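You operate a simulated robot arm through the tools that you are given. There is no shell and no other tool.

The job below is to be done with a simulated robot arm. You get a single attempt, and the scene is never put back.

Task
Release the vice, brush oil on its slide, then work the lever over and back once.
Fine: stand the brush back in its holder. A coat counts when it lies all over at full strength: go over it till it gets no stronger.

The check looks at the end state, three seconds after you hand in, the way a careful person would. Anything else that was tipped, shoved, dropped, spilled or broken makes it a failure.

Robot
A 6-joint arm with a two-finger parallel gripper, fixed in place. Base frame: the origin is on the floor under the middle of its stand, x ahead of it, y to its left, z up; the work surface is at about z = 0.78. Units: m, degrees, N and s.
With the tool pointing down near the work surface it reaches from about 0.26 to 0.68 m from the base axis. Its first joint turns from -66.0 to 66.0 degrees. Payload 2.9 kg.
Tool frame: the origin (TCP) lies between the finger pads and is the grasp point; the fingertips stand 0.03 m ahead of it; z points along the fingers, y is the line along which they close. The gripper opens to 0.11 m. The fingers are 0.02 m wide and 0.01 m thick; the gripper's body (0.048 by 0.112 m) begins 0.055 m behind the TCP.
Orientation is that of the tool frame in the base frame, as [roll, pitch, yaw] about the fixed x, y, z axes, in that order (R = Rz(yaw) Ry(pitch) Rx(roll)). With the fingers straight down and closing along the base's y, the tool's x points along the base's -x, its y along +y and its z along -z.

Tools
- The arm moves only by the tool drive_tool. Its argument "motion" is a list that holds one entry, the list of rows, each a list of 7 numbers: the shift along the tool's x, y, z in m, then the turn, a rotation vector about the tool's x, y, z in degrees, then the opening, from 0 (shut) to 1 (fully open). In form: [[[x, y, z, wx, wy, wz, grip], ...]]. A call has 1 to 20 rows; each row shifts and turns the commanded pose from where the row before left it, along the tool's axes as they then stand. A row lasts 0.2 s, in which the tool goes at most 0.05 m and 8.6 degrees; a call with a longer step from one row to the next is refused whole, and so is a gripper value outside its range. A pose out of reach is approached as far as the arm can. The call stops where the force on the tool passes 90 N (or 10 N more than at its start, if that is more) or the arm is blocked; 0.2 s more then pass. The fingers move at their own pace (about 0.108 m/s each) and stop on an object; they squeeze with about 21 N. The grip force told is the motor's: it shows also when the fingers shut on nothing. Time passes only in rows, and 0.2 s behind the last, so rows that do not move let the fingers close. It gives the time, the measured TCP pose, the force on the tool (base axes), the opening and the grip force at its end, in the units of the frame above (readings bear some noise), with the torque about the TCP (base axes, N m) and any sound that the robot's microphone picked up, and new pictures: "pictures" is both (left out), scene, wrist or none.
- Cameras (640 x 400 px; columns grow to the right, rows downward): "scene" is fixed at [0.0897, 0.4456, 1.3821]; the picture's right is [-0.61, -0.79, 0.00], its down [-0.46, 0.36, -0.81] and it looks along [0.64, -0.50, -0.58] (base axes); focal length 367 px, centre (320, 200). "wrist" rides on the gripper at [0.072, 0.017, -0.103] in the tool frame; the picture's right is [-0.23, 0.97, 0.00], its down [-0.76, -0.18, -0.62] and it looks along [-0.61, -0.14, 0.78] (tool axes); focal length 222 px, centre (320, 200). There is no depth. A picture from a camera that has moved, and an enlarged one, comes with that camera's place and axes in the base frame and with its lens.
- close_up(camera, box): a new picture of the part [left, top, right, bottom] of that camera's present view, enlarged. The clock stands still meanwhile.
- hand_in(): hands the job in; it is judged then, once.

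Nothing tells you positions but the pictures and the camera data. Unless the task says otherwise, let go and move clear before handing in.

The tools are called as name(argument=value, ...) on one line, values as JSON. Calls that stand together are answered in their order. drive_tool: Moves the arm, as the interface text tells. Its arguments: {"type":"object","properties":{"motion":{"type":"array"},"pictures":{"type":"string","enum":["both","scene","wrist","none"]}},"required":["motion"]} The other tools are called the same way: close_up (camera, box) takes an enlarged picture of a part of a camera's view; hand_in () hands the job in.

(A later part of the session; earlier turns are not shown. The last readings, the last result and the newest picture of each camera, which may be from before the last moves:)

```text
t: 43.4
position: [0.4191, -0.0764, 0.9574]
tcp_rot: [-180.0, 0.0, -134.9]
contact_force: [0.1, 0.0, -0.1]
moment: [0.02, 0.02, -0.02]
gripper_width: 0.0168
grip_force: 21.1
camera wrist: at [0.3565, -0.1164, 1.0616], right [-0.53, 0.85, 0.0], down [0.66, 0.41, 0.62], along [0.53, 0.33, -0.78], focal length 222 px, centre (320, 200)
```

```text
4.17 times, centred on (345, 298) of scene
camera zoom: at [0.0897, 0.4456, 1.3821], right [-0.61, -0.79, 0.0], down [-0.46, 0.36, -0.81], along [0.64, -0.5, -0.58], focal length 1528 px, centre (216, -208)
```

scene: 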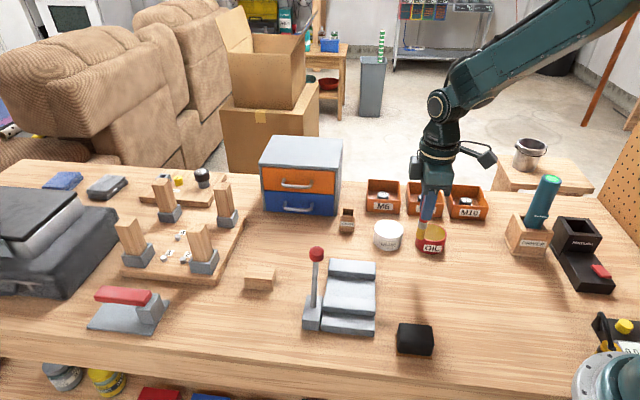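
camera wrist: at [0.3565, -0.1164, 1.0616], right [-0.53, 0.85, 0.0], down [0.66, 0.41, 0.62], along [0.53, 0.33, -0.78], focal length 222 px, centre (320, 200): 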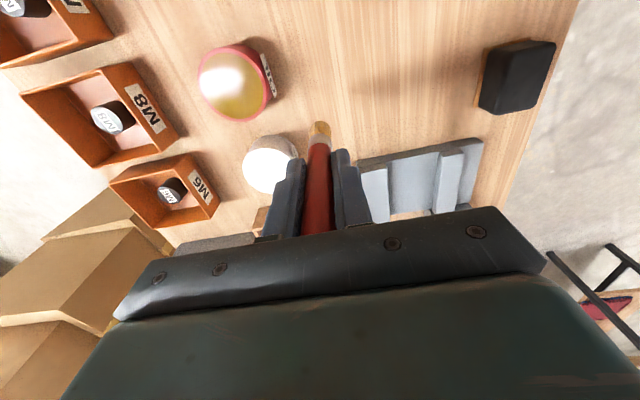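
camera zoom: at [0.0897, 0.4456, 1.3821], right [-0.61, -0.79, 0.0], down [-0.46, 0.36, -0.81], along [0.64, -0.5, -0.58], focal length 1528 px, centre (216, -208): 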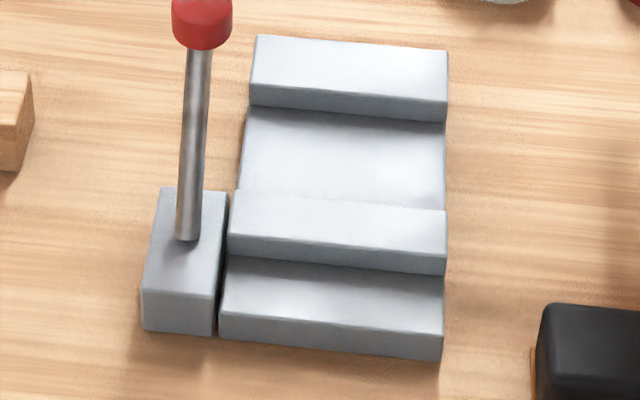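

The near-shadowless view shows no clear film. I'll zoom further to check for any faint tint on the slide and on the brush.

close_up(camera="scene", box=[330, 270, 378, 300])

close_up(camera="scene", box=[400, 180, 460, 260])

close_up(camera="scene", box=[315, 300, 380, 340])

close_up(camera="wrist", box=[350, 130, 490, 220])

```text
13.33 times, centred on (354, 285) of scene
camera zoom: at [0.0897, 0.4456, 1.3821], right [-0.61, -0.79, 0.0], down [-0.46, 0.36, -0.81], along [0.64, -0.5, -0.58], focal length 4891 px, centre (-133, -933)
```

zoom: 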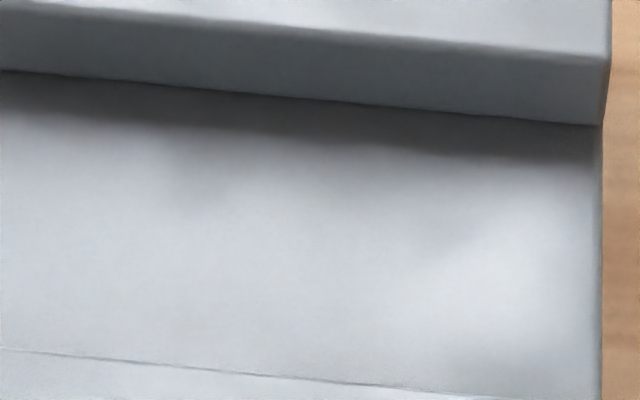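

```text
5.00 times, centred on (430, 220) of scene
camera zoom: at [0.0897, 0.4456, 1.3821], right [-0.61, -0.79, 0.0], down [-0.46, 0.36, -0.81], along [0.64, -0.5, -0.58], focal length 1834 px, centre (-230, 100)
```

zoom: 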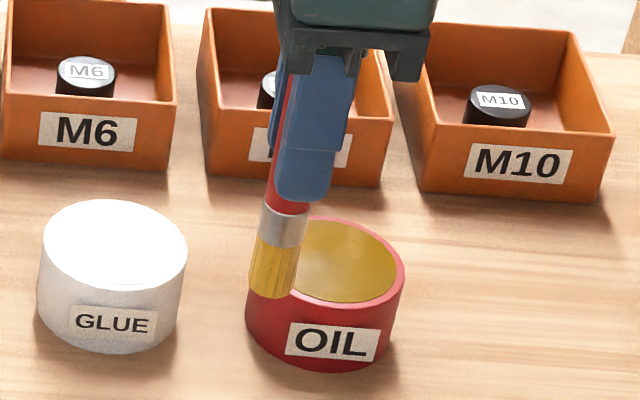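

```text
9.85 times, centred on (348, 320) of scene
camera zoom: at [0.0897, 0.4456, 1.3821], right [-0.61, -0.79, 0.0], down [-0.46, 0.36, -0.81], along [0.64, -0.5, -0.58], focal length 3612 px, centre (49, -982)
```

zoom: 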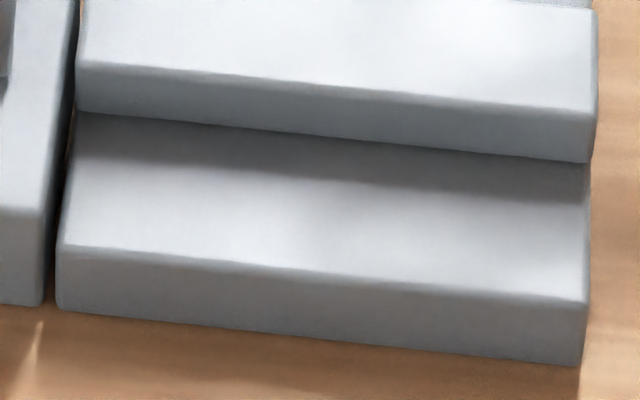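

```text
4.44 times, centred on (420, 175) of wrist
camera zoom: at [0.3565, -0.1164, 1.0616], right [-0.53, 0.85, 0.0], down [0.66, 0.41, 0.62], along [0.53, 0.33, -0.78], focal length 987 px, centre (-124, 311)
```

zoom: 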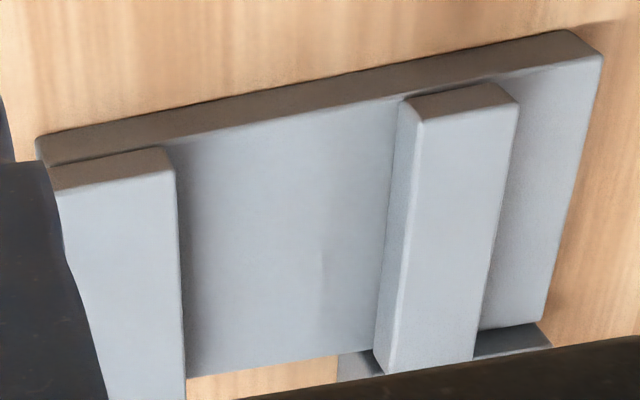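

There's a faint edge on the slide in the wrist view; I'll zoom in on it.

close_up(camera="wrist", box=[385, 150, 445, 215])

close_up(camera="scene", box=[335, 275, 365, 300])

```text
6.15 times, centred on (415, 182) of wrist
camera zoom: at [0.3565, -0.1164, 1.0616], right [-0.53, 0.85, 0.0], down [0.66, 0.41, 0.62], along [0.53, 0.33, -0.78], focal length 1367 px, centre (-265, 308)
```

zoom: 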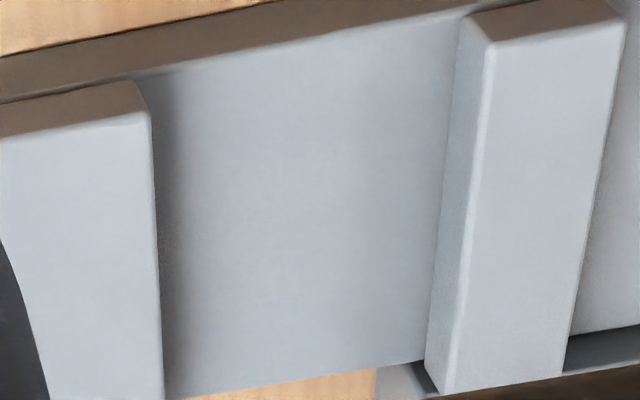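

```text
16.00 times, centred on (350, 288) of scene
camera zoom: at [0.0897, 0.4456, 1.3821], right [-0.61, -0.79, 0.0], down [-0.46, 0.36, -0.81], along [0.64, -0.5, -0.58], focal length 5869 px, centre (-160, -1200)
```

zoom: 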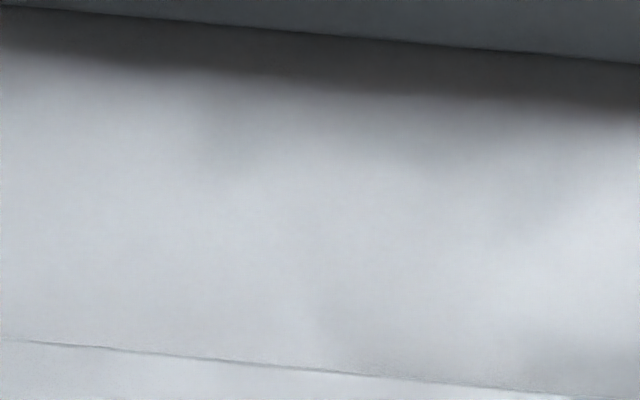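

No film shows on the surface between the jaws, so the coatable slide may be the front part of the bed, ahead of the moving jaw. I'll carry the brush over that front strip (L ≈ 16 mm from its front edge) and touch down gently.

drive_tool(motion=[[[-0.0228, 0.0281, 0, 0, 0, 0, 0], [-0.0228, 0.0281, 0, 0, 0, 0, 0], [-0.0228, 0.0281, 0, 0, 0, 0, 0], [-0.0228, 0.0281, 0, 0, 0, 0, 0], [-0.0228, 0.0281, 0, 0, 0, 0, 0], [-0.0228, 0.0281, 0, 0, 0, 0, 0], [0, 0, 0.03, 0, 0, 0, 0], [0, 0, 0.03, 0, 0, 0, 0], [0, 0, 0, 0, 0, 0, 0]]])

close_up(camera="scene", box=[300, 250, 390, 346])

close_up(camera="wrist", box=[220, 20, 420, 180])

```text
t: 45.4
position: [0.398, 0.1397, 0.9003]
tcp_rot: [-179.9, 0.4, -134.8]
contact_force: [0.9, 3.2, 30.9]
moment: [0.02, -0.28, 0.0]
gripper_width: 0.0167
grip_force: 21.2
camera wrist: at [0.3349, 0.0999, 1.0022], right [-0.53, 0.85, 0.0], down [0.66, 0.41, 0.63], along [0.53, 0.33, -0.78], focal length 222 px, centre (320, 200)
```

scene: 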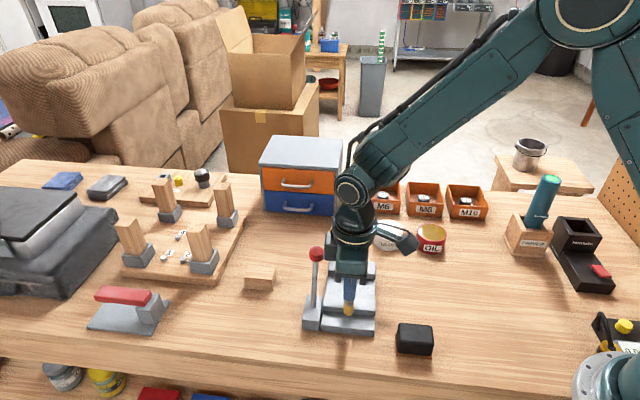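
wrist: 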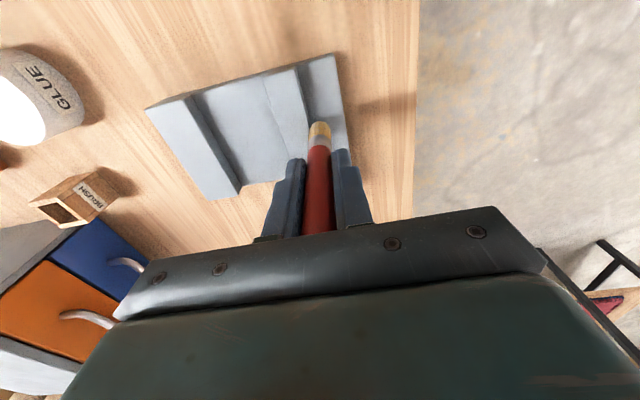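

```text
4.17 times, centred on (345, 298) of scene
camera zoom: at [0.0893, 0.4455, 1.3822], right [-0.61, -0.79, 0.0], down [-0.46, 0.36, -0.81], along [0.64, -0.5, -0.58], focal length 1528 px, centre (216, -208)
```

zoom: 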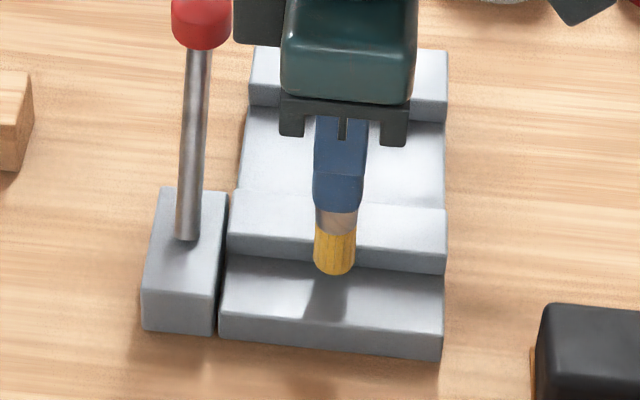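

```text
2.50 times, centred on (320, 100) of wrist
camera zoom: at [0.3349, 0.0999, 1.0022], right [-0.53, 0.85, 0.0], down [0.66, 0.41, 0.63], along [0.53, 0.33, -0.78], focal length 555 px, centre (320, 450)
```

zoom: 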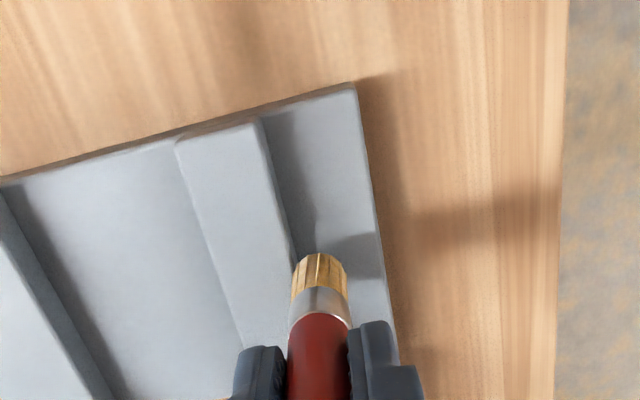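

The brush came down on the front edge of the jaw (31 N) and slid a bit further up in the grip. I'll lift, shift 7 mm toward the front, and lower again gently.

drive_tool(motion=[[[0, 0, -0.015, 0, 0, 0, 0], [0, 0.007, 0, 0, 0, 0, 0], [0, 0, 0, 0, 0, 0, 0]]])

close_up(camera="scene", box=[300, 250, 390, 346])

close_up(camera="wrist", box=[240, 40, 420, 220])

```text
t: 46.2
position: [0.3915, 0.1441, 0.9125]
tcp_rot: [180.0, -0.2, -135.1]
contact_force: [-0.2, -0.4, -0.8]
moment: [-0.01, -0.01, -0.01]
gripper_width: 0.0169
grip_force: 21.0
camera wrist: at [0.329, 0.1043, 1.0163], right [-0.53, 0.85, 0.0], down [0.67, 0.41, 0.62], along [0.53, 0.33, -0.78], focal length 222 px, centre (320, 200)
```

scene: 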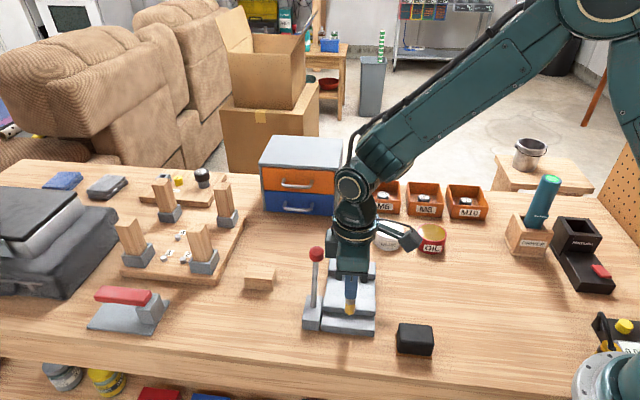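
wrist: 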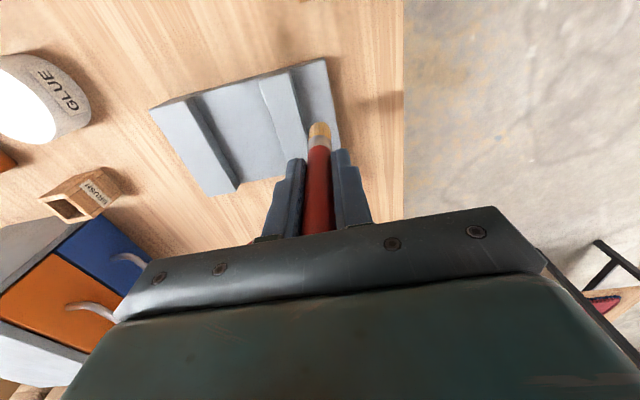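

```text
4.17 times, centred on (345, 298) of scene
camera zoom: at [0.0897, 0.4456, 1.3821], right [-0.61, -0.79, 0.0], down [-0.46, 0.36, -0.81], along [0.64, -0.5, -0.58], focal length 1528 px, centre (216, -208)
```

zoom: 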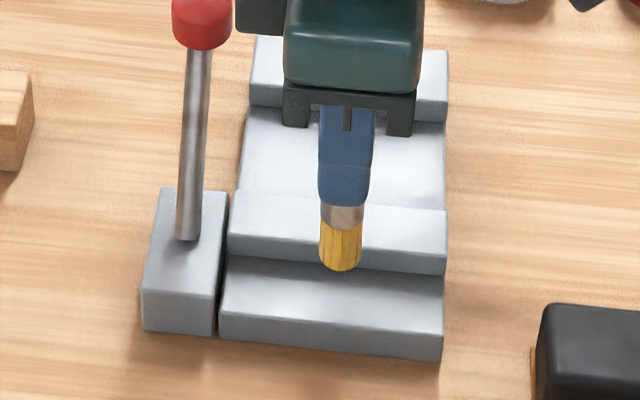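

```text
2.22 times, centred on (330, 130) of wrist
camera zoom: at [0.329, 0.1043, 1.0163], right [-0.53, 0.85, 0.0], down [0.67, 0.41, 0.62], along [0.53, 0.33, -0.78], focal length 494 px, centre (298, 356)
```

zoom: 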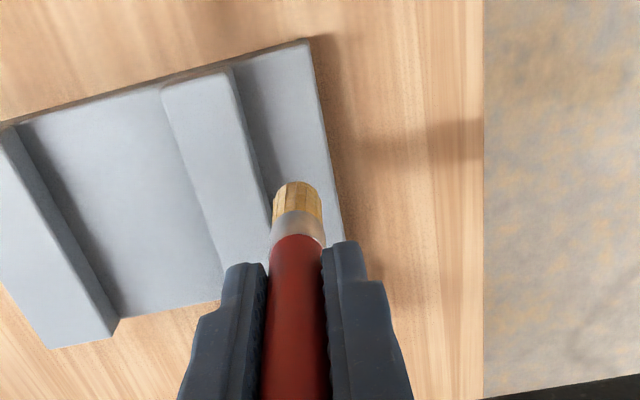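

The brush tip is now over the middle of the front strip, about 33 mm above it. I'll lower gently with force checks.

drive_tool(motion=[[[0, 0, 0.015, 0, 0, 0, 0], [0, 0, 0.01, 0, 0, 0, 0], [0, 0, 0.004, 0, 0, 0, 0], [0, 0, 0, 0, 0, 0, 0]]], pictures="none")

close_up(camera="scene", box=[310, 270, 390, 346])

```text
t: 47.2
position: [0.3926, 0.1442, 0.8852]
tcp_rot: [180.0, -0.1, -135.1]
contact_force: [0.1, -0.5, 4.3]
moment: [-0.14, -0.09, 0.01]
gripper_width: 0.0169
grip_force: 21.1
```

```text
5.26 times, centred on (350, 308) of scene
camera zoom: at [0.0896, 0.4456, 1.3821], right [-0.61, -0.79, 0.0], down [-0.46, 0.36, -0.81], along [0.64, -0.5, -0.58], focal length 1930 px, centre (162, -368)
```

zoom: 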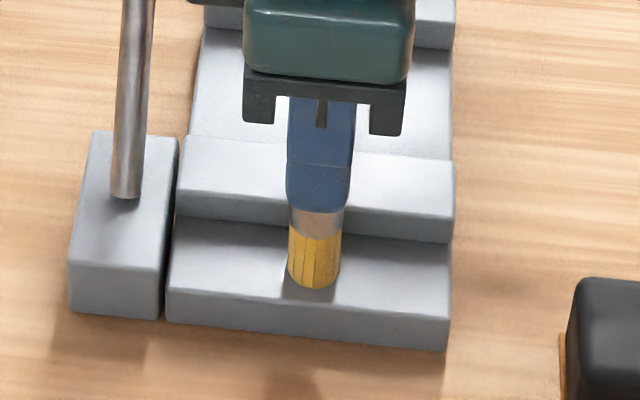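

Light contact with 4 N. Now a short trial stroke along the strip.

drive_tool(motion=[[[-0.01, 0, 0.0004, 0, 0, 0, 0], [-0.01, 0, 0, 0, 0, 0, 0], [0.01, 0, 0, 0, 0, 0, 0], [0.01, 0, 0, 0, 0, 0, 0], [0.01, 0, 0, 0, 0, 0, 0], [0.01, 0, 0, 0, 0, 0, 0]]])

close_up(camera="scene", box=[310, 270, 390, 346])

close_up(camera="wrist", box=[240, 40, 420, 220])

```text
t: 48.6
position: [0.3774, 0.1304, 0.883]
tcp_rot: [179.9, 0.1, -135.0]
contact_force: [1.4, 2.0, 3.5]
moment: [0.08, -0.21, 0.03]
gripper_width: 0.0166
grip_force: 20.7
camera wrist: at [0.3145, 0.0904, 0.9867], right [-0.53, 0.85, 0.0], down [0.66, 0.41, 0.62], along [0.53, 0.33, -0.78], focal length 222 px, centre (320, 200)
```

scene: 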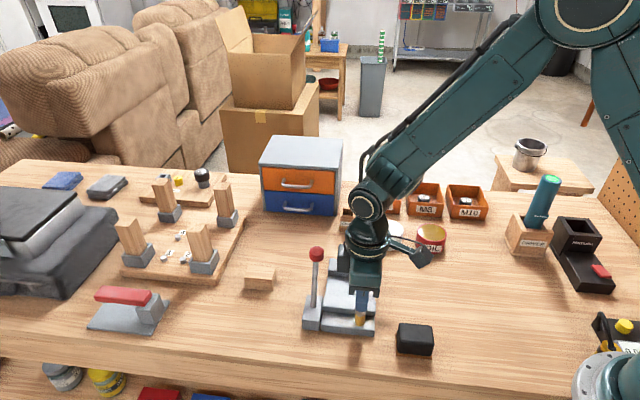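
wrist: 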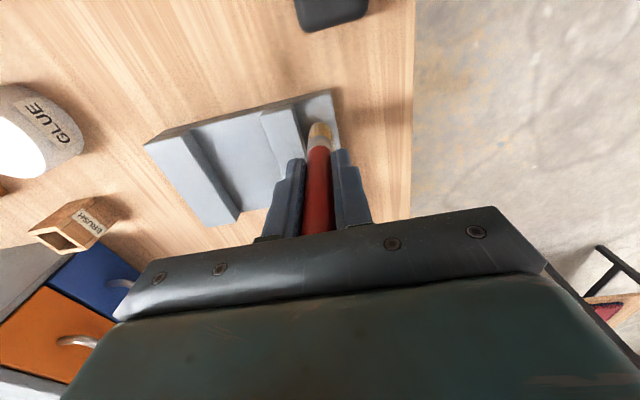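

```text
5.26 times, centred on (350, 308) of scene
camera zoom: at [0.0897, 0.4456, 1.3821], right [-0.61, -0.79, 0.0], down [-0.46, 0.36, -0.81], along [0.64, -0.5, -0.58], focal length 1930 px, centre (162, -368)
```

zoom: 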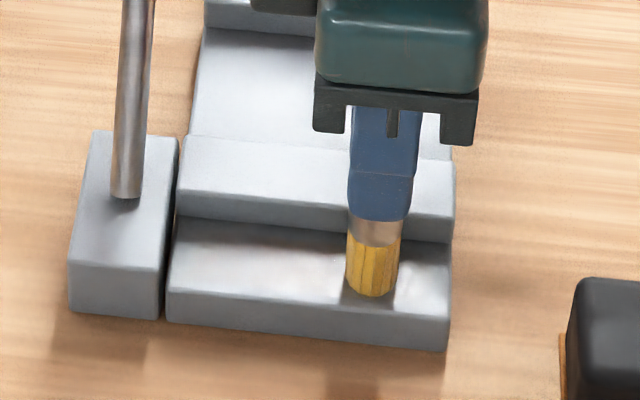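

```text
2.22 times, centred on (330, 130) of wrist
camera zoom: at [0.3145, 0.0904, 0.9867], right [-0.53, 0.85, 0.0], down [0.66, 0.41, 0.62], along [0.53, 0.33, -0.78], focal length 494 px, centre (298, 356)
```

zoom: 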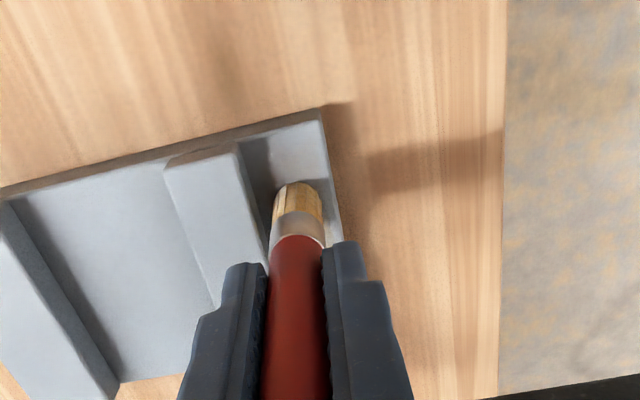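

I think there may be a faint warm tint on the strip; I'll zoom in.

close_up(camera="scene", box=[318, 308, 378, 340])

close_up(camera="wrist", box=[290, 80, 350, 140])

```text
10.67 times, centred on (348, 324) of scene
camera zoom: at [0.0897, 0.4456, 1.3821], right [-0.61, -0.79, 0.0], down [-0.46, 0.36, -0.81], along [0.64, -0.5, -0.58], focal length 3912 px, centre (21, -1123)
```

zoom: 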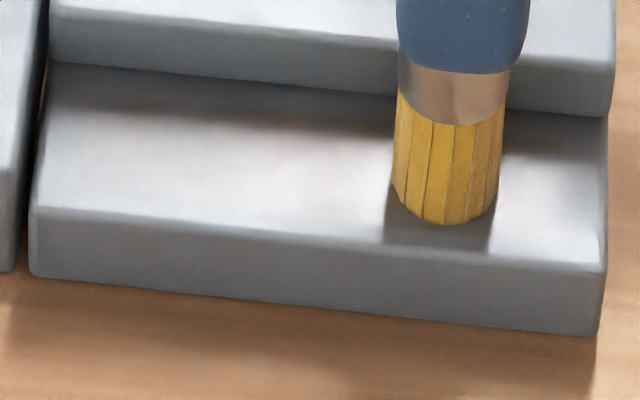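

```text
6.67 times, centred on (320, 110) of wrist
camera zoom: at [0.3145, 0.0904, 0.9867], right [-0.53, 0.85, 0.0], down [0.66, 0.41, 0.62], along [0.53, 0.33, -0.78], focal length 1481 px, centre (320, 800)
```

zoom: 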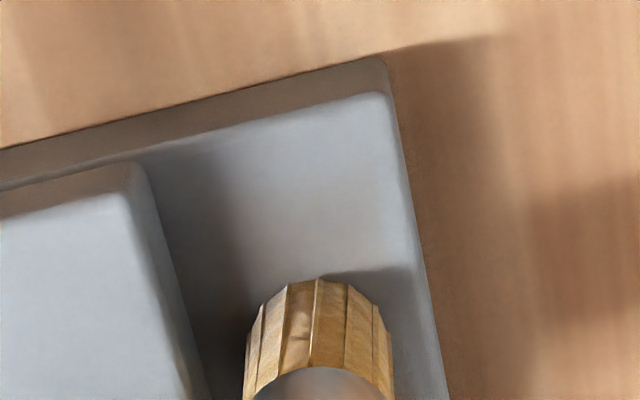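

There may be a faint warm tint along the stroke. I'll go back and forth over the strip several times to see whether a coat builds up.

drive_tool(motion=[[[-0.011, 0, 0, 0, 0, 0, 0], [-0.011, 0, 0, 0, 0, 0, 0], [-0.011, 0, 0, 0, 0, 0, 0], [-0.011, 0, 0, 0, 0, 0, 0], [-0.011, 0, 0, 0, 0, 0, 0], [0.011, 0, 0, 0, 0, 0, 0], [0.011, 0, 0, 0, 0, 0, 0], [0.011, 0, 0, 0, 0, 0, 0], [0.011, 0, 0, 0, 0, 0, 0], [0.011, 0, 0, 0, 0, 0, 0], [-0.011, 0, 0, 0, 0, 0, 0], [-0.011, 0, 0, 0, 0, 0, 0], [-0.011, 0, 0, 0, 0, 0, 0], [-0.011, 0, 0, 0, 0, 0, 0], [-0.011, 0, 0, 0, 0, 0, 0], [0.011, 0, 0, 0, 0, 0, 0], [0.011, 0, 0, 0, 0, 0, 0], [0.011, 0, 0, 0, 0, 0, 0], [0.011, 0, 0, 0, 0, 0, 0], [0.011, 0, 0, 0, 0, 0, 0]]], pictures="none")

close_up(camera="scene", box=[318, 308, 378, 340])

close_up(camera="scene", box=[310, 250, 390, 346])

```text
t: 52.8
position: [0.3766, 0.1294, 0.8837]
tcp_rot: [179.9, 0.0, -135.0]
contact_force: [-0.2, 0.8, -0.8]
moment: [-0.02, -0.02, -0.01]
gripper_width: 0.0167
grip_force: 20.9
```

```text
10.67 times, centred on (348, 324) of scene
camera zoom: at [0.0897, 0.4456, 1.3821], right [-0.61, -0.79, 0.0], down [-0.46, 0.36, -0.81], along [0.64, -0.5, -0.58], focal length 3912 px, centre (21, -1123)
```

zoom: 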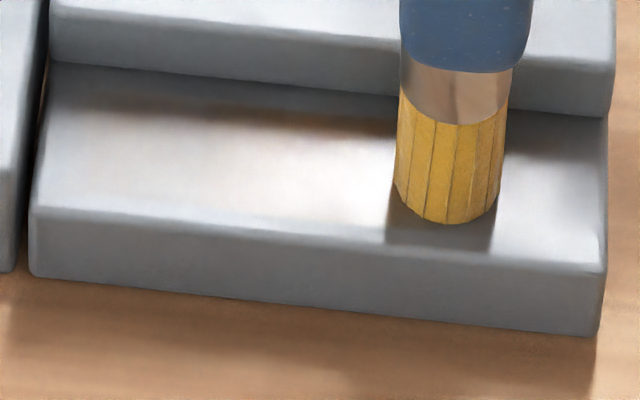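

```text
4.17 times, centred on (350, 298) of scene
camera zoom: at [0.0897, 0.4456, 1.3821], right [-0.61, -0.79, 0.0], down [-0.46, 0.36, -0.81], along [0.64, -0.5, -0.58], focal length 1528 px, centre (195, -208)
```

zoom: 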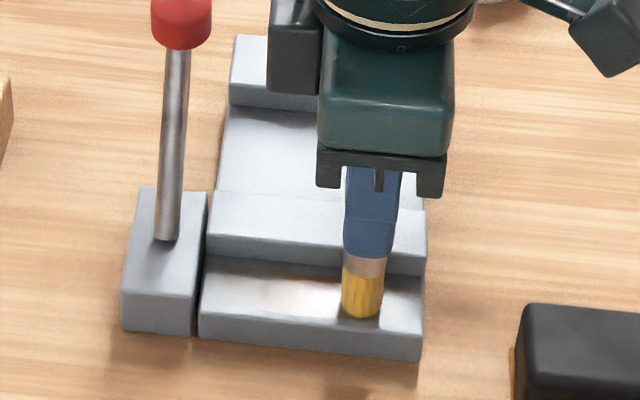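

A warm film is building on this front strip – so this is the slide. I'll now brush the whole strip in lanes, keeping light contact.

drive_tool(motion=[[[0.021, 0, 0.0014, 0, 0, 0, 0], [-0.0172, 0, 0, 0, 0, 0, 0], [-0.0172, 0, 0, 0, 0, 0, 0], [-0.0172, 0, 0, 0, 0, 0, 0], [-0.0172, 0, 0, 0, 0, 0, 0], [-0.0172, 0, 0, 0, 0, 0, 0], [0, -0.0045, 0, 0, 0, 0, 0], [0.0172, 0, 0, 0, 0, 0, 0], [0.0172, 0, 0, 0, 0, 0, 0], [0.0172, 0, 0, 0, 0, 0, 0], [0.0172, 0, 0, 0, 0, 0, 0], [0.0172, 0, 0, 0, 0, 0, 0]]])

close_up(camera="scene", box=[318, 308, 378, 340])

close_up(camera="wrist", box=[260, 60, 380, 180])

```text
t: 55.4
position: [0.3655, 0.1116, 0.8824]
tcp_rot: [-180.0, 0.0, -135.1]
contact_force: [-0.3, -0.4, 0.1]
moment: [-0.04, 0.0, 0.0]
gripper_width: 0.0166
grip_force: 21.2
camera wrist: at [0.3023, 0.0722, 0.9854], right [-0.53, 0.85, 0.0], down [0.67, 0.41, 0.62], along [0.53, 0.33, -0.78], focal length 222 px, centre (320, 200)
```

scene: 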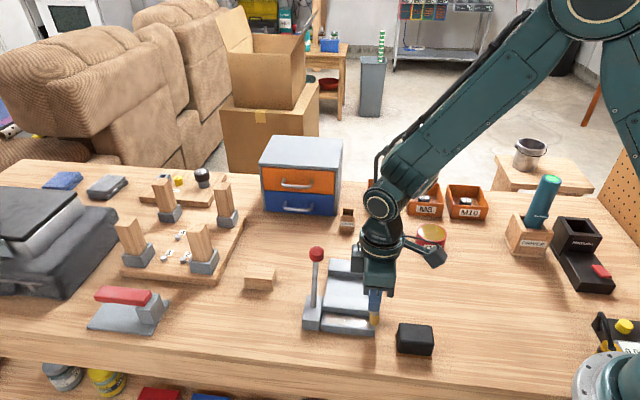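
wrist: 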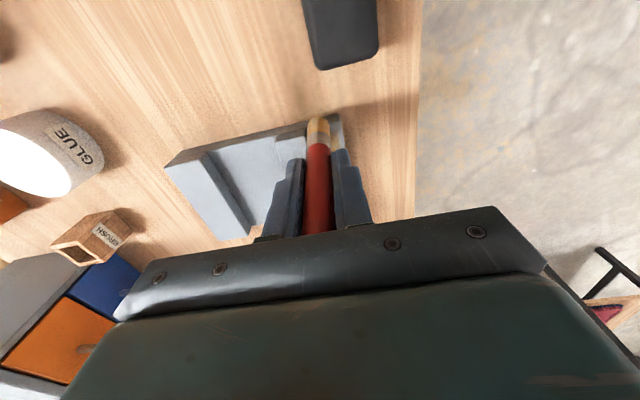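

```text
10.67 times, centred on (348, 324) of scene
camera zoom: at [0.0897, 0.4456, 1.3821], right [-0.61, -0.79, 0.0], down [-0.46, 0.36, -0.81], along [0.64, -0.5, -0.58], focal length 3912 px, centre (21, -1123)
```

zoom: 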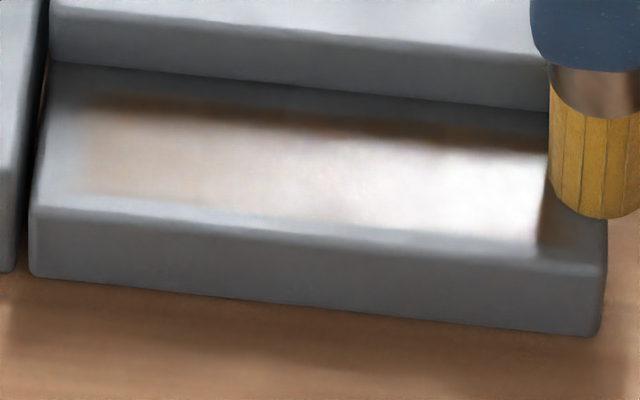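

```text
3.33 times, centred on (320, 120) of wrist
camera zoom: at [0.3023, 0.0722, 0.9854], right [-0.53, 0.85, 0.0], down [0.67, 0.41, 0.62], along [0.53, 0.33, -0.78], focal length 740 px, centre (320, 467)
```

zoom: 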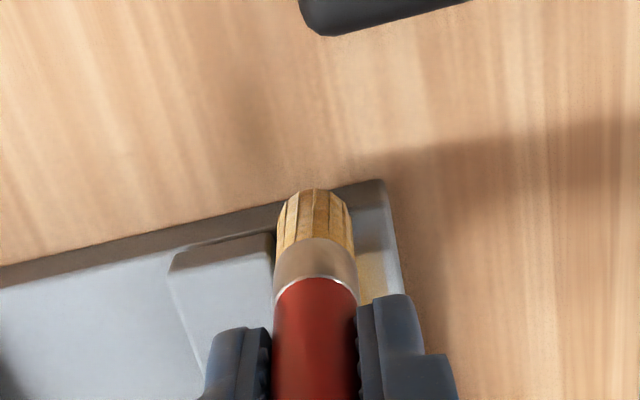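

An amber film now shows clearly on the strip. I'll carry on with more lanes covering the whole width and depth.

drive_tool(motion=[[[-0.0172, 0, 0.0003, 0, 0, 0, 0], [-0.0172, 0, 0, 0, 0, 0, 0], [-0.0172, 0, 0, 0, 0, 0, 0], [-0.0172, 0, 0, 0, 0, 0, 0], [-0.0165, 0, 0, 0, 0, 0, 0], [0, 0.0065, 0, 0, 0, 0, 0], [0.0172, 0, 0, 0, 0, 0, 0], [0.0172, 0, 0, 0, 0, 0, 0], [0.0172, 0, 0, 0, 0, 0, 0], [0.0172, 0, 0, 0, 0, 0, 0], [0.0172, 0, 0, 0, 0, 0, 0], [0, 0.006, 0, 0, 0, 0, 0], [-0.0172, 0, 0, 0, 0, 0, 0], [-0.0172, 0, 0, 0, 0, 0, 0], [-0.0172, 0, 0, 0, 0, 0, 0], [-0.0172, 0, 0, 0, 0, 0, 0], [-0.0172, 0, 0, 0, 0, 0, 0]]])

close_up(camera="scene", box=[318, 308, 378, 340])

close_up(camera="wrist", box=[260, 20, 400, 160])

```text
t: 59.0
position: [0.4168, 0.1818, 0.8813]
tcp_rot: [179.9, 0.1, -135.1]
contact_force: [-0.7, -1.1, 2.1]
moment: [0.03, 0.09, 0.0]
gripper_width: 0.0164
grip_force: 20.7
camera wrist: at [0.3542, 0.1423, 0.985], right [-0.53, 0.85, 0.0], down [0.66, 0.41, 0.62], along [0.53, 0.33, -0.78], focal length 222 px, centre (320, 200)
```

scene: 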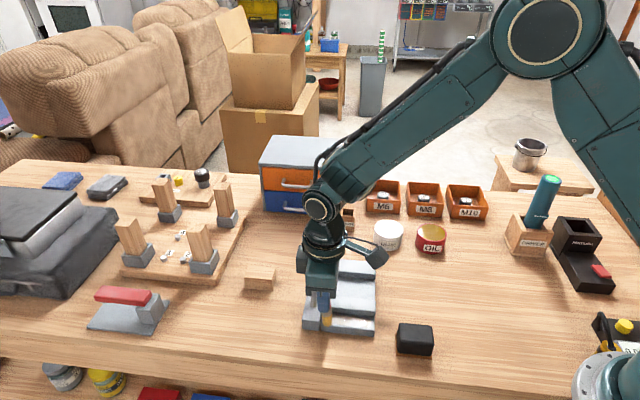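
wrist: 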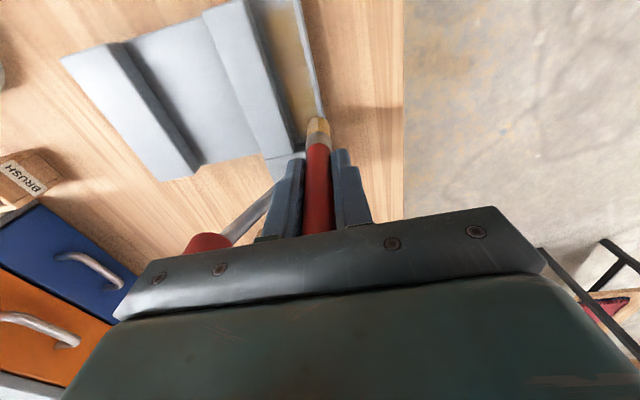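

```text
10.67 times, centred on (348, 324) of scene
camera zoom: at [0.0897, 0.4456, 1.3821], right [-0.61, -0.79, 0.0], down [-0.46, 0.36, -0.81], along [0.64, -0.5, -0.58], focal length 3912 px, centre (21, -1123)
```

zoom: 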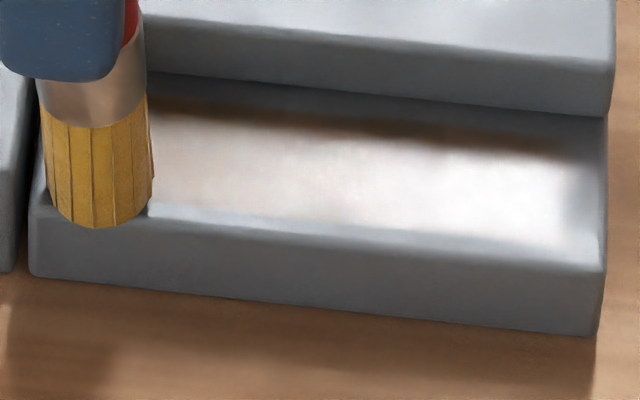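

```text
2.86 times, centred on (330, 90) of wrist
camera zoom: at [0.3542, 0.1423, 0.985], right [-0.53, 0.85, 0.0], down [0.66, 0.41, 0.62], along [0.53, 0.33, -0.78], focal length 635 px, centre (291, 514)
```

zoom: 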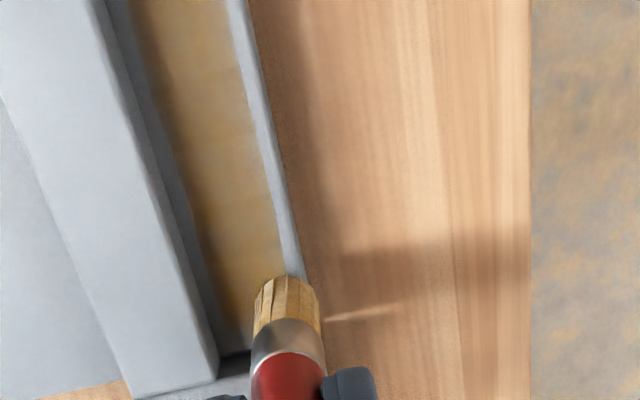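

The film is clearly visible in the wrist view now. I'll continue with further full passes.

drive_tool(motion=[[[0.0172, 0, 0, 0, 0, 0, 0], [0.0172, 0, 0, 0, 0, 0, 0], [0.0172, 0, 0, 0, 0, 0, 0], [0.0172, 0, 0, 0, 0, 0, 0], [0.0172, 0, 0, 0, 0, 0, 0], [0, -0.0055, 0, 0, 0, 0, 0], [-0.0172, 0, 0, 0, 0, 0, 0], [-0.0172, 0, 0, 0, 0, 0, 0], [-0.0172, 0, 0, 0, 0, 0, 0], [-0.0172, 0, 0, 0, 0, 0, 0], [-0.0172, 0, 0, 0, 0, 0, 0], [0, -0.0055, 0, 0, 0, 0, 0], [0.0172, 0, 0, 0, 0, 0, 0], [0.0172, 0, 0, 0, 0, 0, 0], [0.0172, 0, 0, 0, 0, 0, 0], [0.0172, 0, 0, 0, 0, 0, 0], [0.0172, 0, 0, 0, 0, 0, 0], [0, -0.003, 0, 0, 0, 0, 0]]], pictures="none")

close_up(camera="scene", box=[318, 308, 378, 340])

```text
t: 62.8
position: [0.3668, 0.1094, 0.8825]
tcp_rot: [180.0, 0.0, -135.1]
contact_force: [-0.6, -0.2, -0.7]
moment: [-0.03, -0.05, 0.0]
gripper_width: 0.0168
grip_force: 20.9
```

```text
10.67 times, centred on (348, 324) of scene
camera zoom: at [0.0897, 0.4456, 1.3821], right [-0.61, -0.79, 0.0], down [-0.46, 0.36, -0.81], along [0.64, -0.5, -0.58], focal length 3912 px, centre (21, -1123)
```

zoom: 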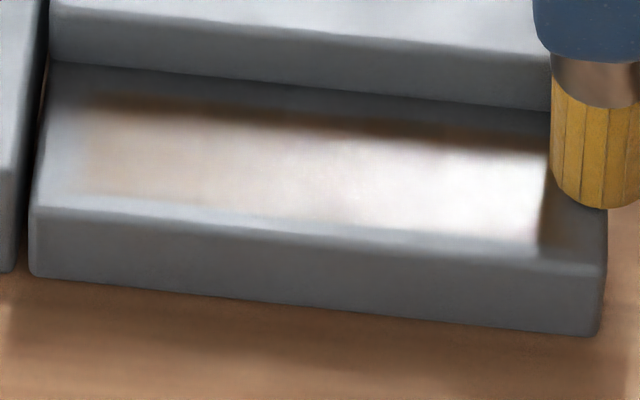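

The scene view has glare; I'll lift and shift a bit to inspect the film with the wrist camera.

drive_tool(motion=[[[0, 0, -0.04, 0, 0, 0, 0], [0.02, 0, -0.03, 0, 0, 0, 0], [0.02, 0.01, 0, 0, 0, 0, 0], [0, 0, 0, 0, 0, 0, 0]]], pictures="wrist")

close_up(camera="wrist", box=[240, 60, 400, 180])

close_up(camera="scene", box=[318, 308, 378, 340])

```text
t: 63.8
position: [0.3319, 0.0881, 0.9534]
tcp_rot: [179.9, 0.0, -135.0]
contact_force: [0.2, -1.2, -1.1]
moment: [-0.02, 0.06, 0.01]
gripper_width: 0.0169
grip_force: 20.5
camera wrist: at [0.2683, 0.0492, 1.0552], right [-0.53, 0.85, 0.0], down [0.66, 0.41, 0.62], along [0.53, 0.33, -0.78], focal length 222 px, centre (320, 200)
```

wrist: 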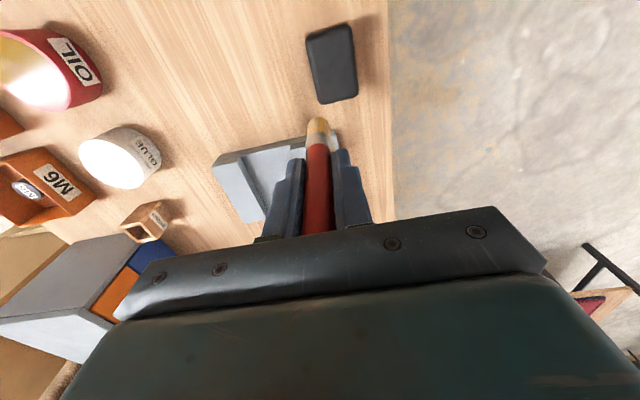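

```text
3.33 times, centred on (320, 120) of wrist
camera zoom: at [0.2683, 0.0492, 1.0552], right [-0.53, 0.85, 0.0], down [0.66, 0.41, 0.62], along [0.53, 0.33, -0.78], focal length 740 px, centre (320, 467)
```

zoom: 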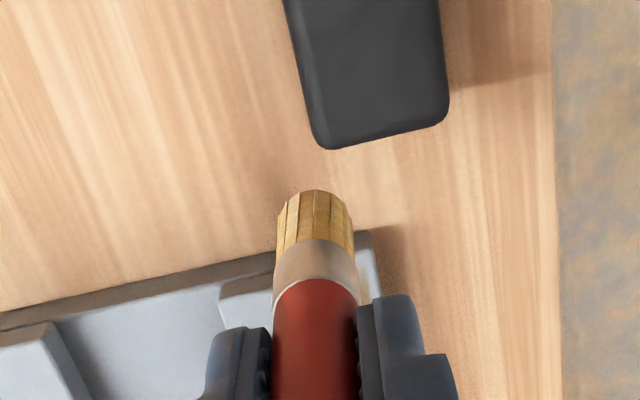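

```text
10.67 times, centred on (348, 324) of scene
camera zoom: at [0.0897, 0.4456, 1.3821], right [-0.61, -0.79, 0.0], down [-0.46, 0.36, -0.81], along [0.64, -0.5, -0.58], focal length 3912 px, centre (21, -1123)
```

zoom: 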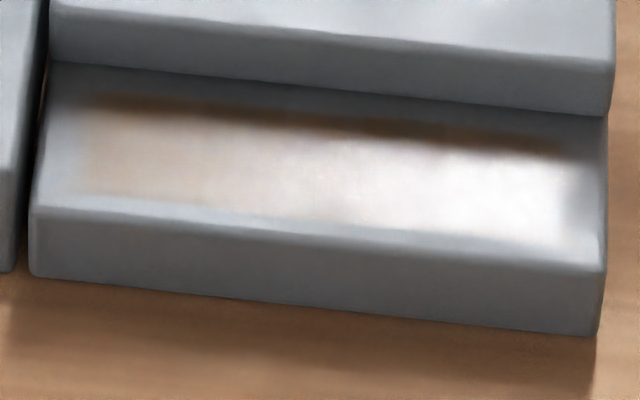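

The brush hides the strip from here. I'll move to the other side (front-left) so the camera sees the whole strip.

drive_tool(motion=[[[-0.033, 0.0129, 0, 0, 0, 0, 0], [-0.033, 0.0129, 0, 0, 0, 0, 0], [-0.033, 0.0129, 0, 0, 0, 0, 0], [-0.033, 0.0129, 0, 0, 0, 0, 0], [0, 0, 0, 0, 0, 0, 0]]], pictures="wrist")

close_up(camera="wrist", box=[180, 20, 340, 160])

close_up(camera="scene", box=[318, 308, 378, 340])

```text
t: 65.0
position: [0.3883, 0.2199, 0.951]
tcp_rot: [179.9, 0.0, -135.0]
contact_force: [0.4, -1.1, 0.5]
moment: [0.02, -0.01, -0.02]
gripper_width: 0.0169
grip_force: 21.0
camera wrist: at [0.3248, 0.1803, 1.0547], right [-0.53, 0.85, 0.0], down [0.66, 0.41, 0.62], along [0.53, 0.33, -0.78], focal length 222 px, centre (320, 200)
```

wrist: 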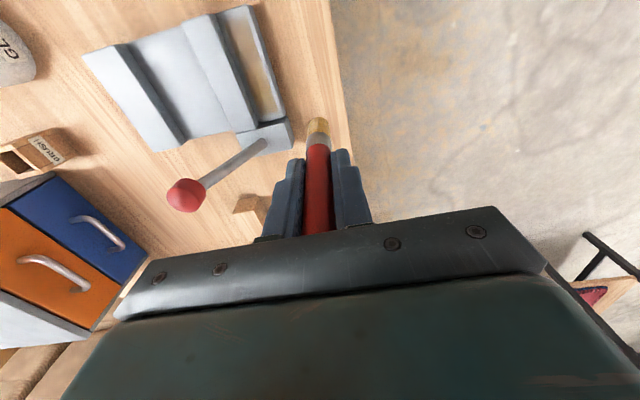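

```text
2.86 times, centred on (260, 90) of wrist
camera zoom: at [0.3248, 0.1803, 1.0547], right [-0.53, 0.85, 0.0], down [0.66, 0.41, 0.62], along [0.53, 0.33, -0.78], focal length 635 px, centre (491, 514)
```

zoom: 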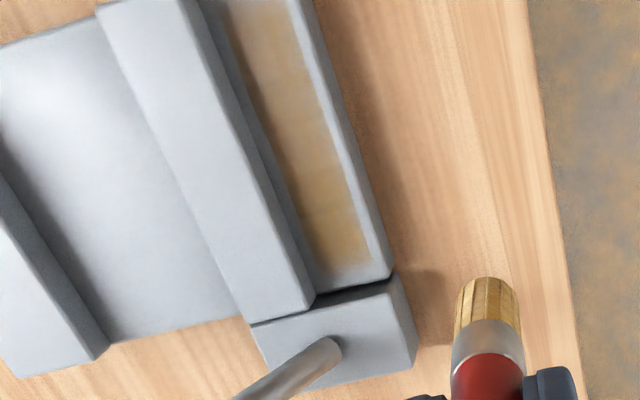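

```text
10.67 times, centred on (348, 324) of scene
camera zoom: at [0.0897, 0.4456, 1.3821], right [-0.61, -0.79, 0.0], down [-0.46, 0.36, -0.81], along [0.64, -0.5, -0.58], focal length 3912 px, centre (21, -1123)
```

zoom: 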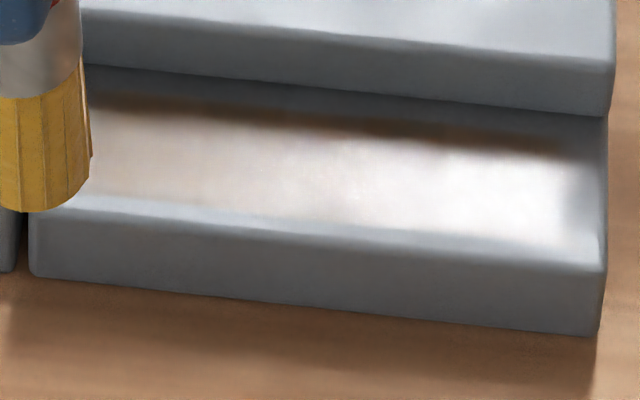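

This view shows the film patch well: it's inset in the strip and still blotchy. I'll zoom on the rest of it as a baseline for strength.

close_up(camera="wrist", box=[205, 0, 305, 70])

close_up(camera="wrist", box=[215, 55, 315, 125])

```text
5.71 times, centred on (255, 35) of wrist
camera zoom: at [0.3248, 0.1803, 1.0547], right [-0.53, 0.85, 0.0], down [0.66, 0.41, 0.62], along [0.53, 0.33, -0.78], focal length 1269 px, centre (691, 1143)
```

zoom: 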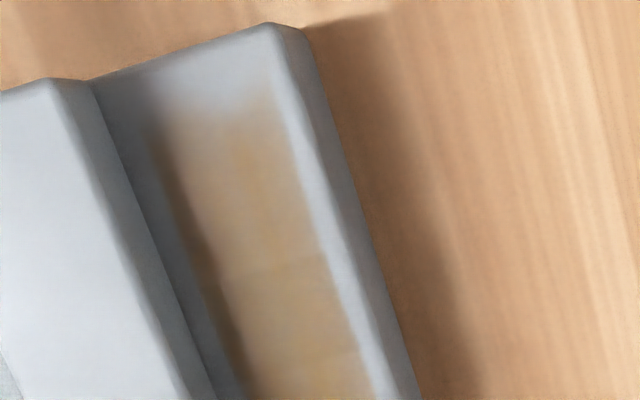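

```text
5.71 times, centred on (265, 90) of wrist
camera zoom: at [0.3248, 0.1803, 1.0547], right [-0.53, 0.85, 0.0], down [0.66, 0.41, 0.62], along [0.53, 0.33, -0.78], focal length 1269 px, centre (634, 829)
```

zoom: 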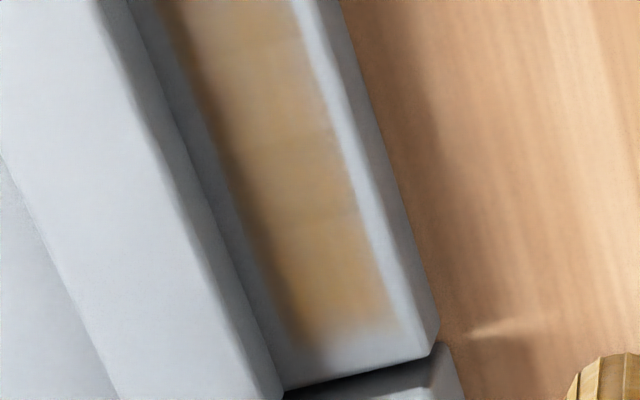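

The film patch is inset about 1 cm from the ends, and it's still uneven. I'll return and go over it repeatedly, also closer to the jaw, until it stops getting stronger.

drive_tool(motion=[[[0.0035, -0.0256, 0, 0, 0, 0, 0], [0.0035, -0.0256, 0, 0, 0, 0, 0], [0, 0, 0.035, 0, 0, 0, 0], [0, 0, 0.03, 0, 0, 0, 0], [0, 0, 0.004, 0, 0, 0, 0], [0.0172, 0, 0.001, 0, 0, 0, 0], [0.0172, 0, 0, 0, 0, 0, 0], [0.0172, 0, 0, 0, 0, 0, 0], [0.0172, 0, 0, 0, 0, 0, 0], [0.0172, 0, 0, 0, 0, 0, 0], [0, -0.004, 0, 0, 0, 0, 0], [-0.0172, 0, 0, 0, 0, 0, 0], [-0.0172, 0, 0, 0, 0, 0, 0], [-0.0172, 0, 0, 0, 0, 0, 0], [-0.0172, 0, 0, 0, 0, 0, 0], [-0.0172, 0, 0, 0, 0, 0, 0], [0, -0.004, 0, 0, 0, 0, 0]]], pictures="scene")

```text
t: 68.6
position: [0.4256, 0.1738, 0.8813]
tcp_rot: [-180.0, 0.1, -135.0]
contact_force: [-0.7, 2.1, 3.9]
moment: [0.16, 0.09, 0.01]
gripper_width: 0.0165
grip_force: 20.9
```

scene: 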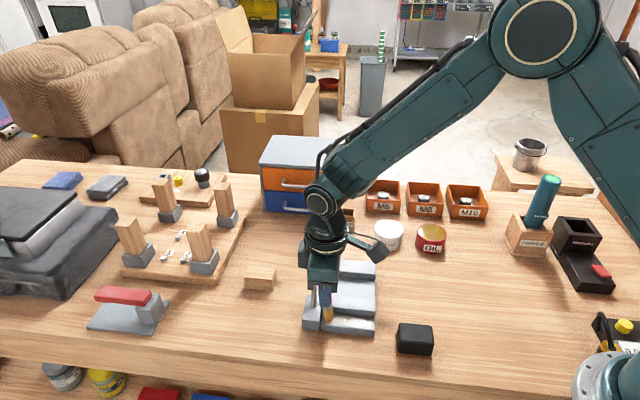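

Good light contact. Continuing with more lanes, nearer to the jaw too.

drive_tool(motion=[[[0.0172, 0, 0, 0, 0, 0, 0], [0.0172, 0, 0, 0, 0, 0, 0], [0.0172, 0, 0, 0, 0, 0, 0], [0.0172, 0, 0, 0, 0, 0, 0], [0.0172, 0, 0, 0, 0, 0, 0], [0, -0.004, 0, 0, 0, 0, 0], [-0.0172, 0, 0, 0, 0, 0, 0], [-0.0172, 0, 0, 0, 0, 0, 0], [-0.0172, 0, 0, 0, 0, 0, 0], [-0.0172, 0, 0, 0, 0, 0, 0], [-0.0172, 0, 0, 0, 0, 0, 0], [0, -0.002, 0, 0, 0, 0, 0], [0.0172, 0, 0, 0, 0, 0, 0], [0.0172, 0, 0, 0, 0, 0, 0], [0.0172, 0, 0, 0, 0, 0, 0], [0.0172, 0, 0, 0, 0, 0, 0], [0.0172, 0, 0, 0, 0, 0, 0]]], pictures="scene")

close_up(camera="scene", box=[318, 308, 378, 340])

```text
t: 72.2
position: [0.3696, 0.1082, 0.8822]
tcp_rot: [179.9, -0.1, -135.0]
contact_force: [-4.6, 9.8, 1.2]
moment: [0.63, 0.25, -0.02]
gripper_width: 0.0166
grip_force: 21.0
```

scene: 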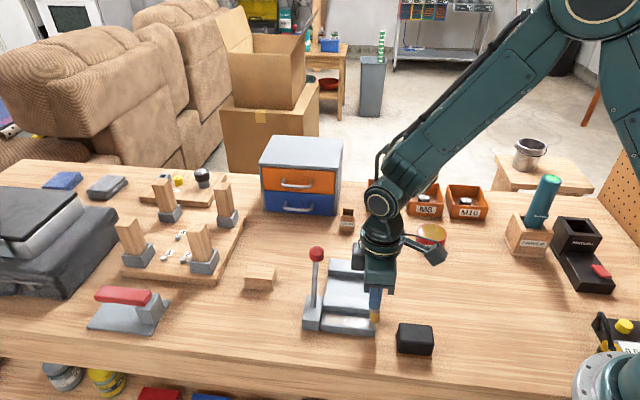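

```text
10.67 times, centred on (348, 324) of scene
camera zoom: at [0.0896, 0.4458, 1.382], right [-0.61, -0.79, 0.0], down [-0.46, 0.36, -0.81], along [0.64, -0.5, -0.58], focal length 3912 px, centre (21, -1123)
```

zoom: 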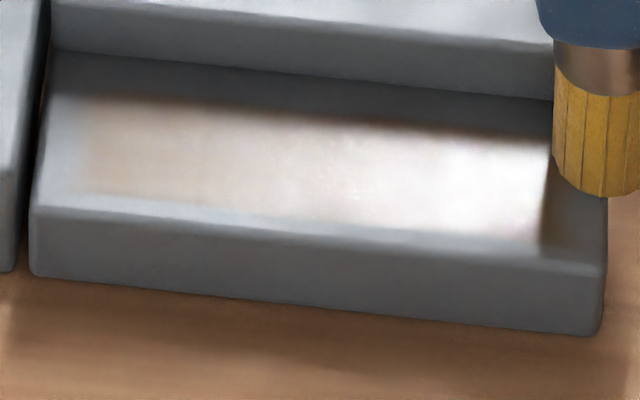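

I nudged the jaw slightly (about 2 mm) when brushing against it. I'll back off from it, and look at the film and the jaw/lever from the side.

drive_tool(motion=[[[0, 0.004, 0, 0, 0, 0, 0], [0, 0.004, 0, 0, 0, 0, 0], [-0.0172, 0, 0, 0, 0, 0, 0], [-0.0172, 0, 0, 0, 0, 0, 0], [-0.0172, 0, 0, 0, 0, 0, 0], [-0.0172, 0, 0, 0, 0, 0, 0], [-0.0172, 0, 0, 0, 0, 0, 0], [0, 0.004, 0, 0, 0, 0, 0], [0.0172, 0, 0, 0, 0, 0, 0], [0.0172, 0, 0, 0, 0, 0, 0], [0.0172, 0, 0, 0, 0, 0, 0], [0.0172, 0, 0, 0, 0, 0, 0], [0.0172, 0, 0, 0, 0, 0, 0], [0, 0.004, 0, 0, 0, 0, 0], [-0.0172, 0, 0, 0, 0, 0, 0], [-0.0172, 0, 0, 0, 0, 0, 0], [-0.0172, 0, 0, 0, 0, 0, 0], [-0.0172, 0, 0, 0, 0, 0, 0], [-0.0172, 0, 0, 0, 0, 0, 0]]], pictures="scene")

close_up(camera="scene", box=[300, 240, 390, 346])

close_up(camera="scene", box=[318, 308, 378, 340])

```text
t: 76.2
position: [0.4194, 0.1787, 0.8824]
tcp_rot: [180.0, 0.0, -135.0]
contact_force: [-1.1, -0.7, 0.5]
moment: [-0.1, -0.04, 0.02]
gripper_width: 0.0168
grip_force: 21.0
```

scene: 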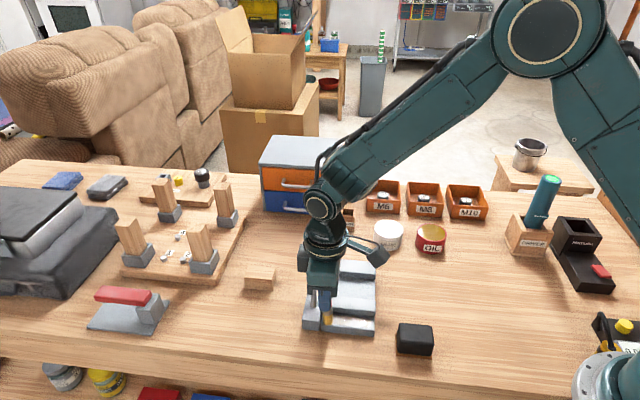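

```text
3.77 times, centred on (345, 293) of scene
camera zoom: at [0.0897, 0.4456, 1.3821], right [-0.61, -0.79, 0.0], down [-0.46, 0.36, -0.81], along [0.64, -0.5, -0.58], focal length 1384 px, centre (226, -151)
```

zoom: 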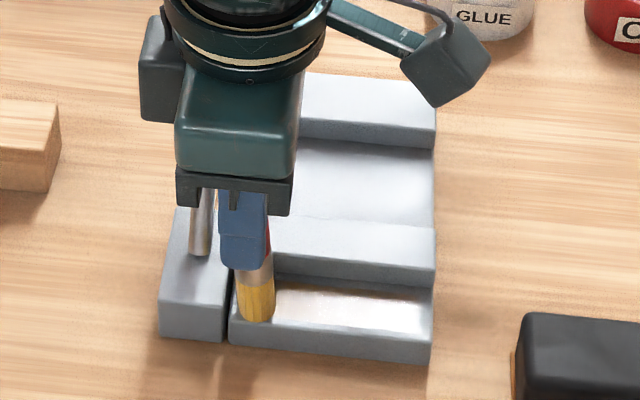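

```text
10.67 times, centred on (348, 324) of scene
camera zoom: at [0.0897, 0.4456, 1.3821], right [-0.61, -0.79, 0.0], down [-0.46, 0.36, -0.81], along [0.64, -0.5, -0.58], focal length 3912 px, centre (21, -1123)
```

zoom: 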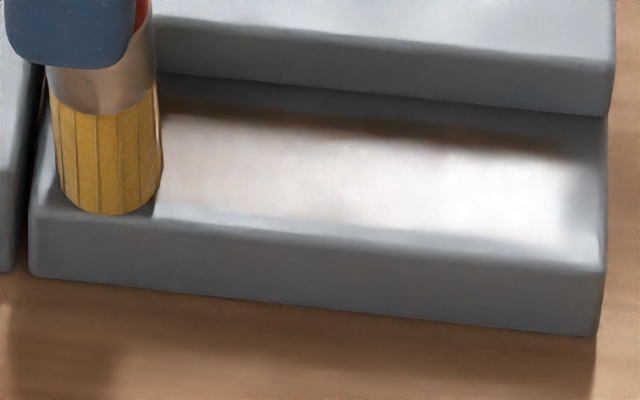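

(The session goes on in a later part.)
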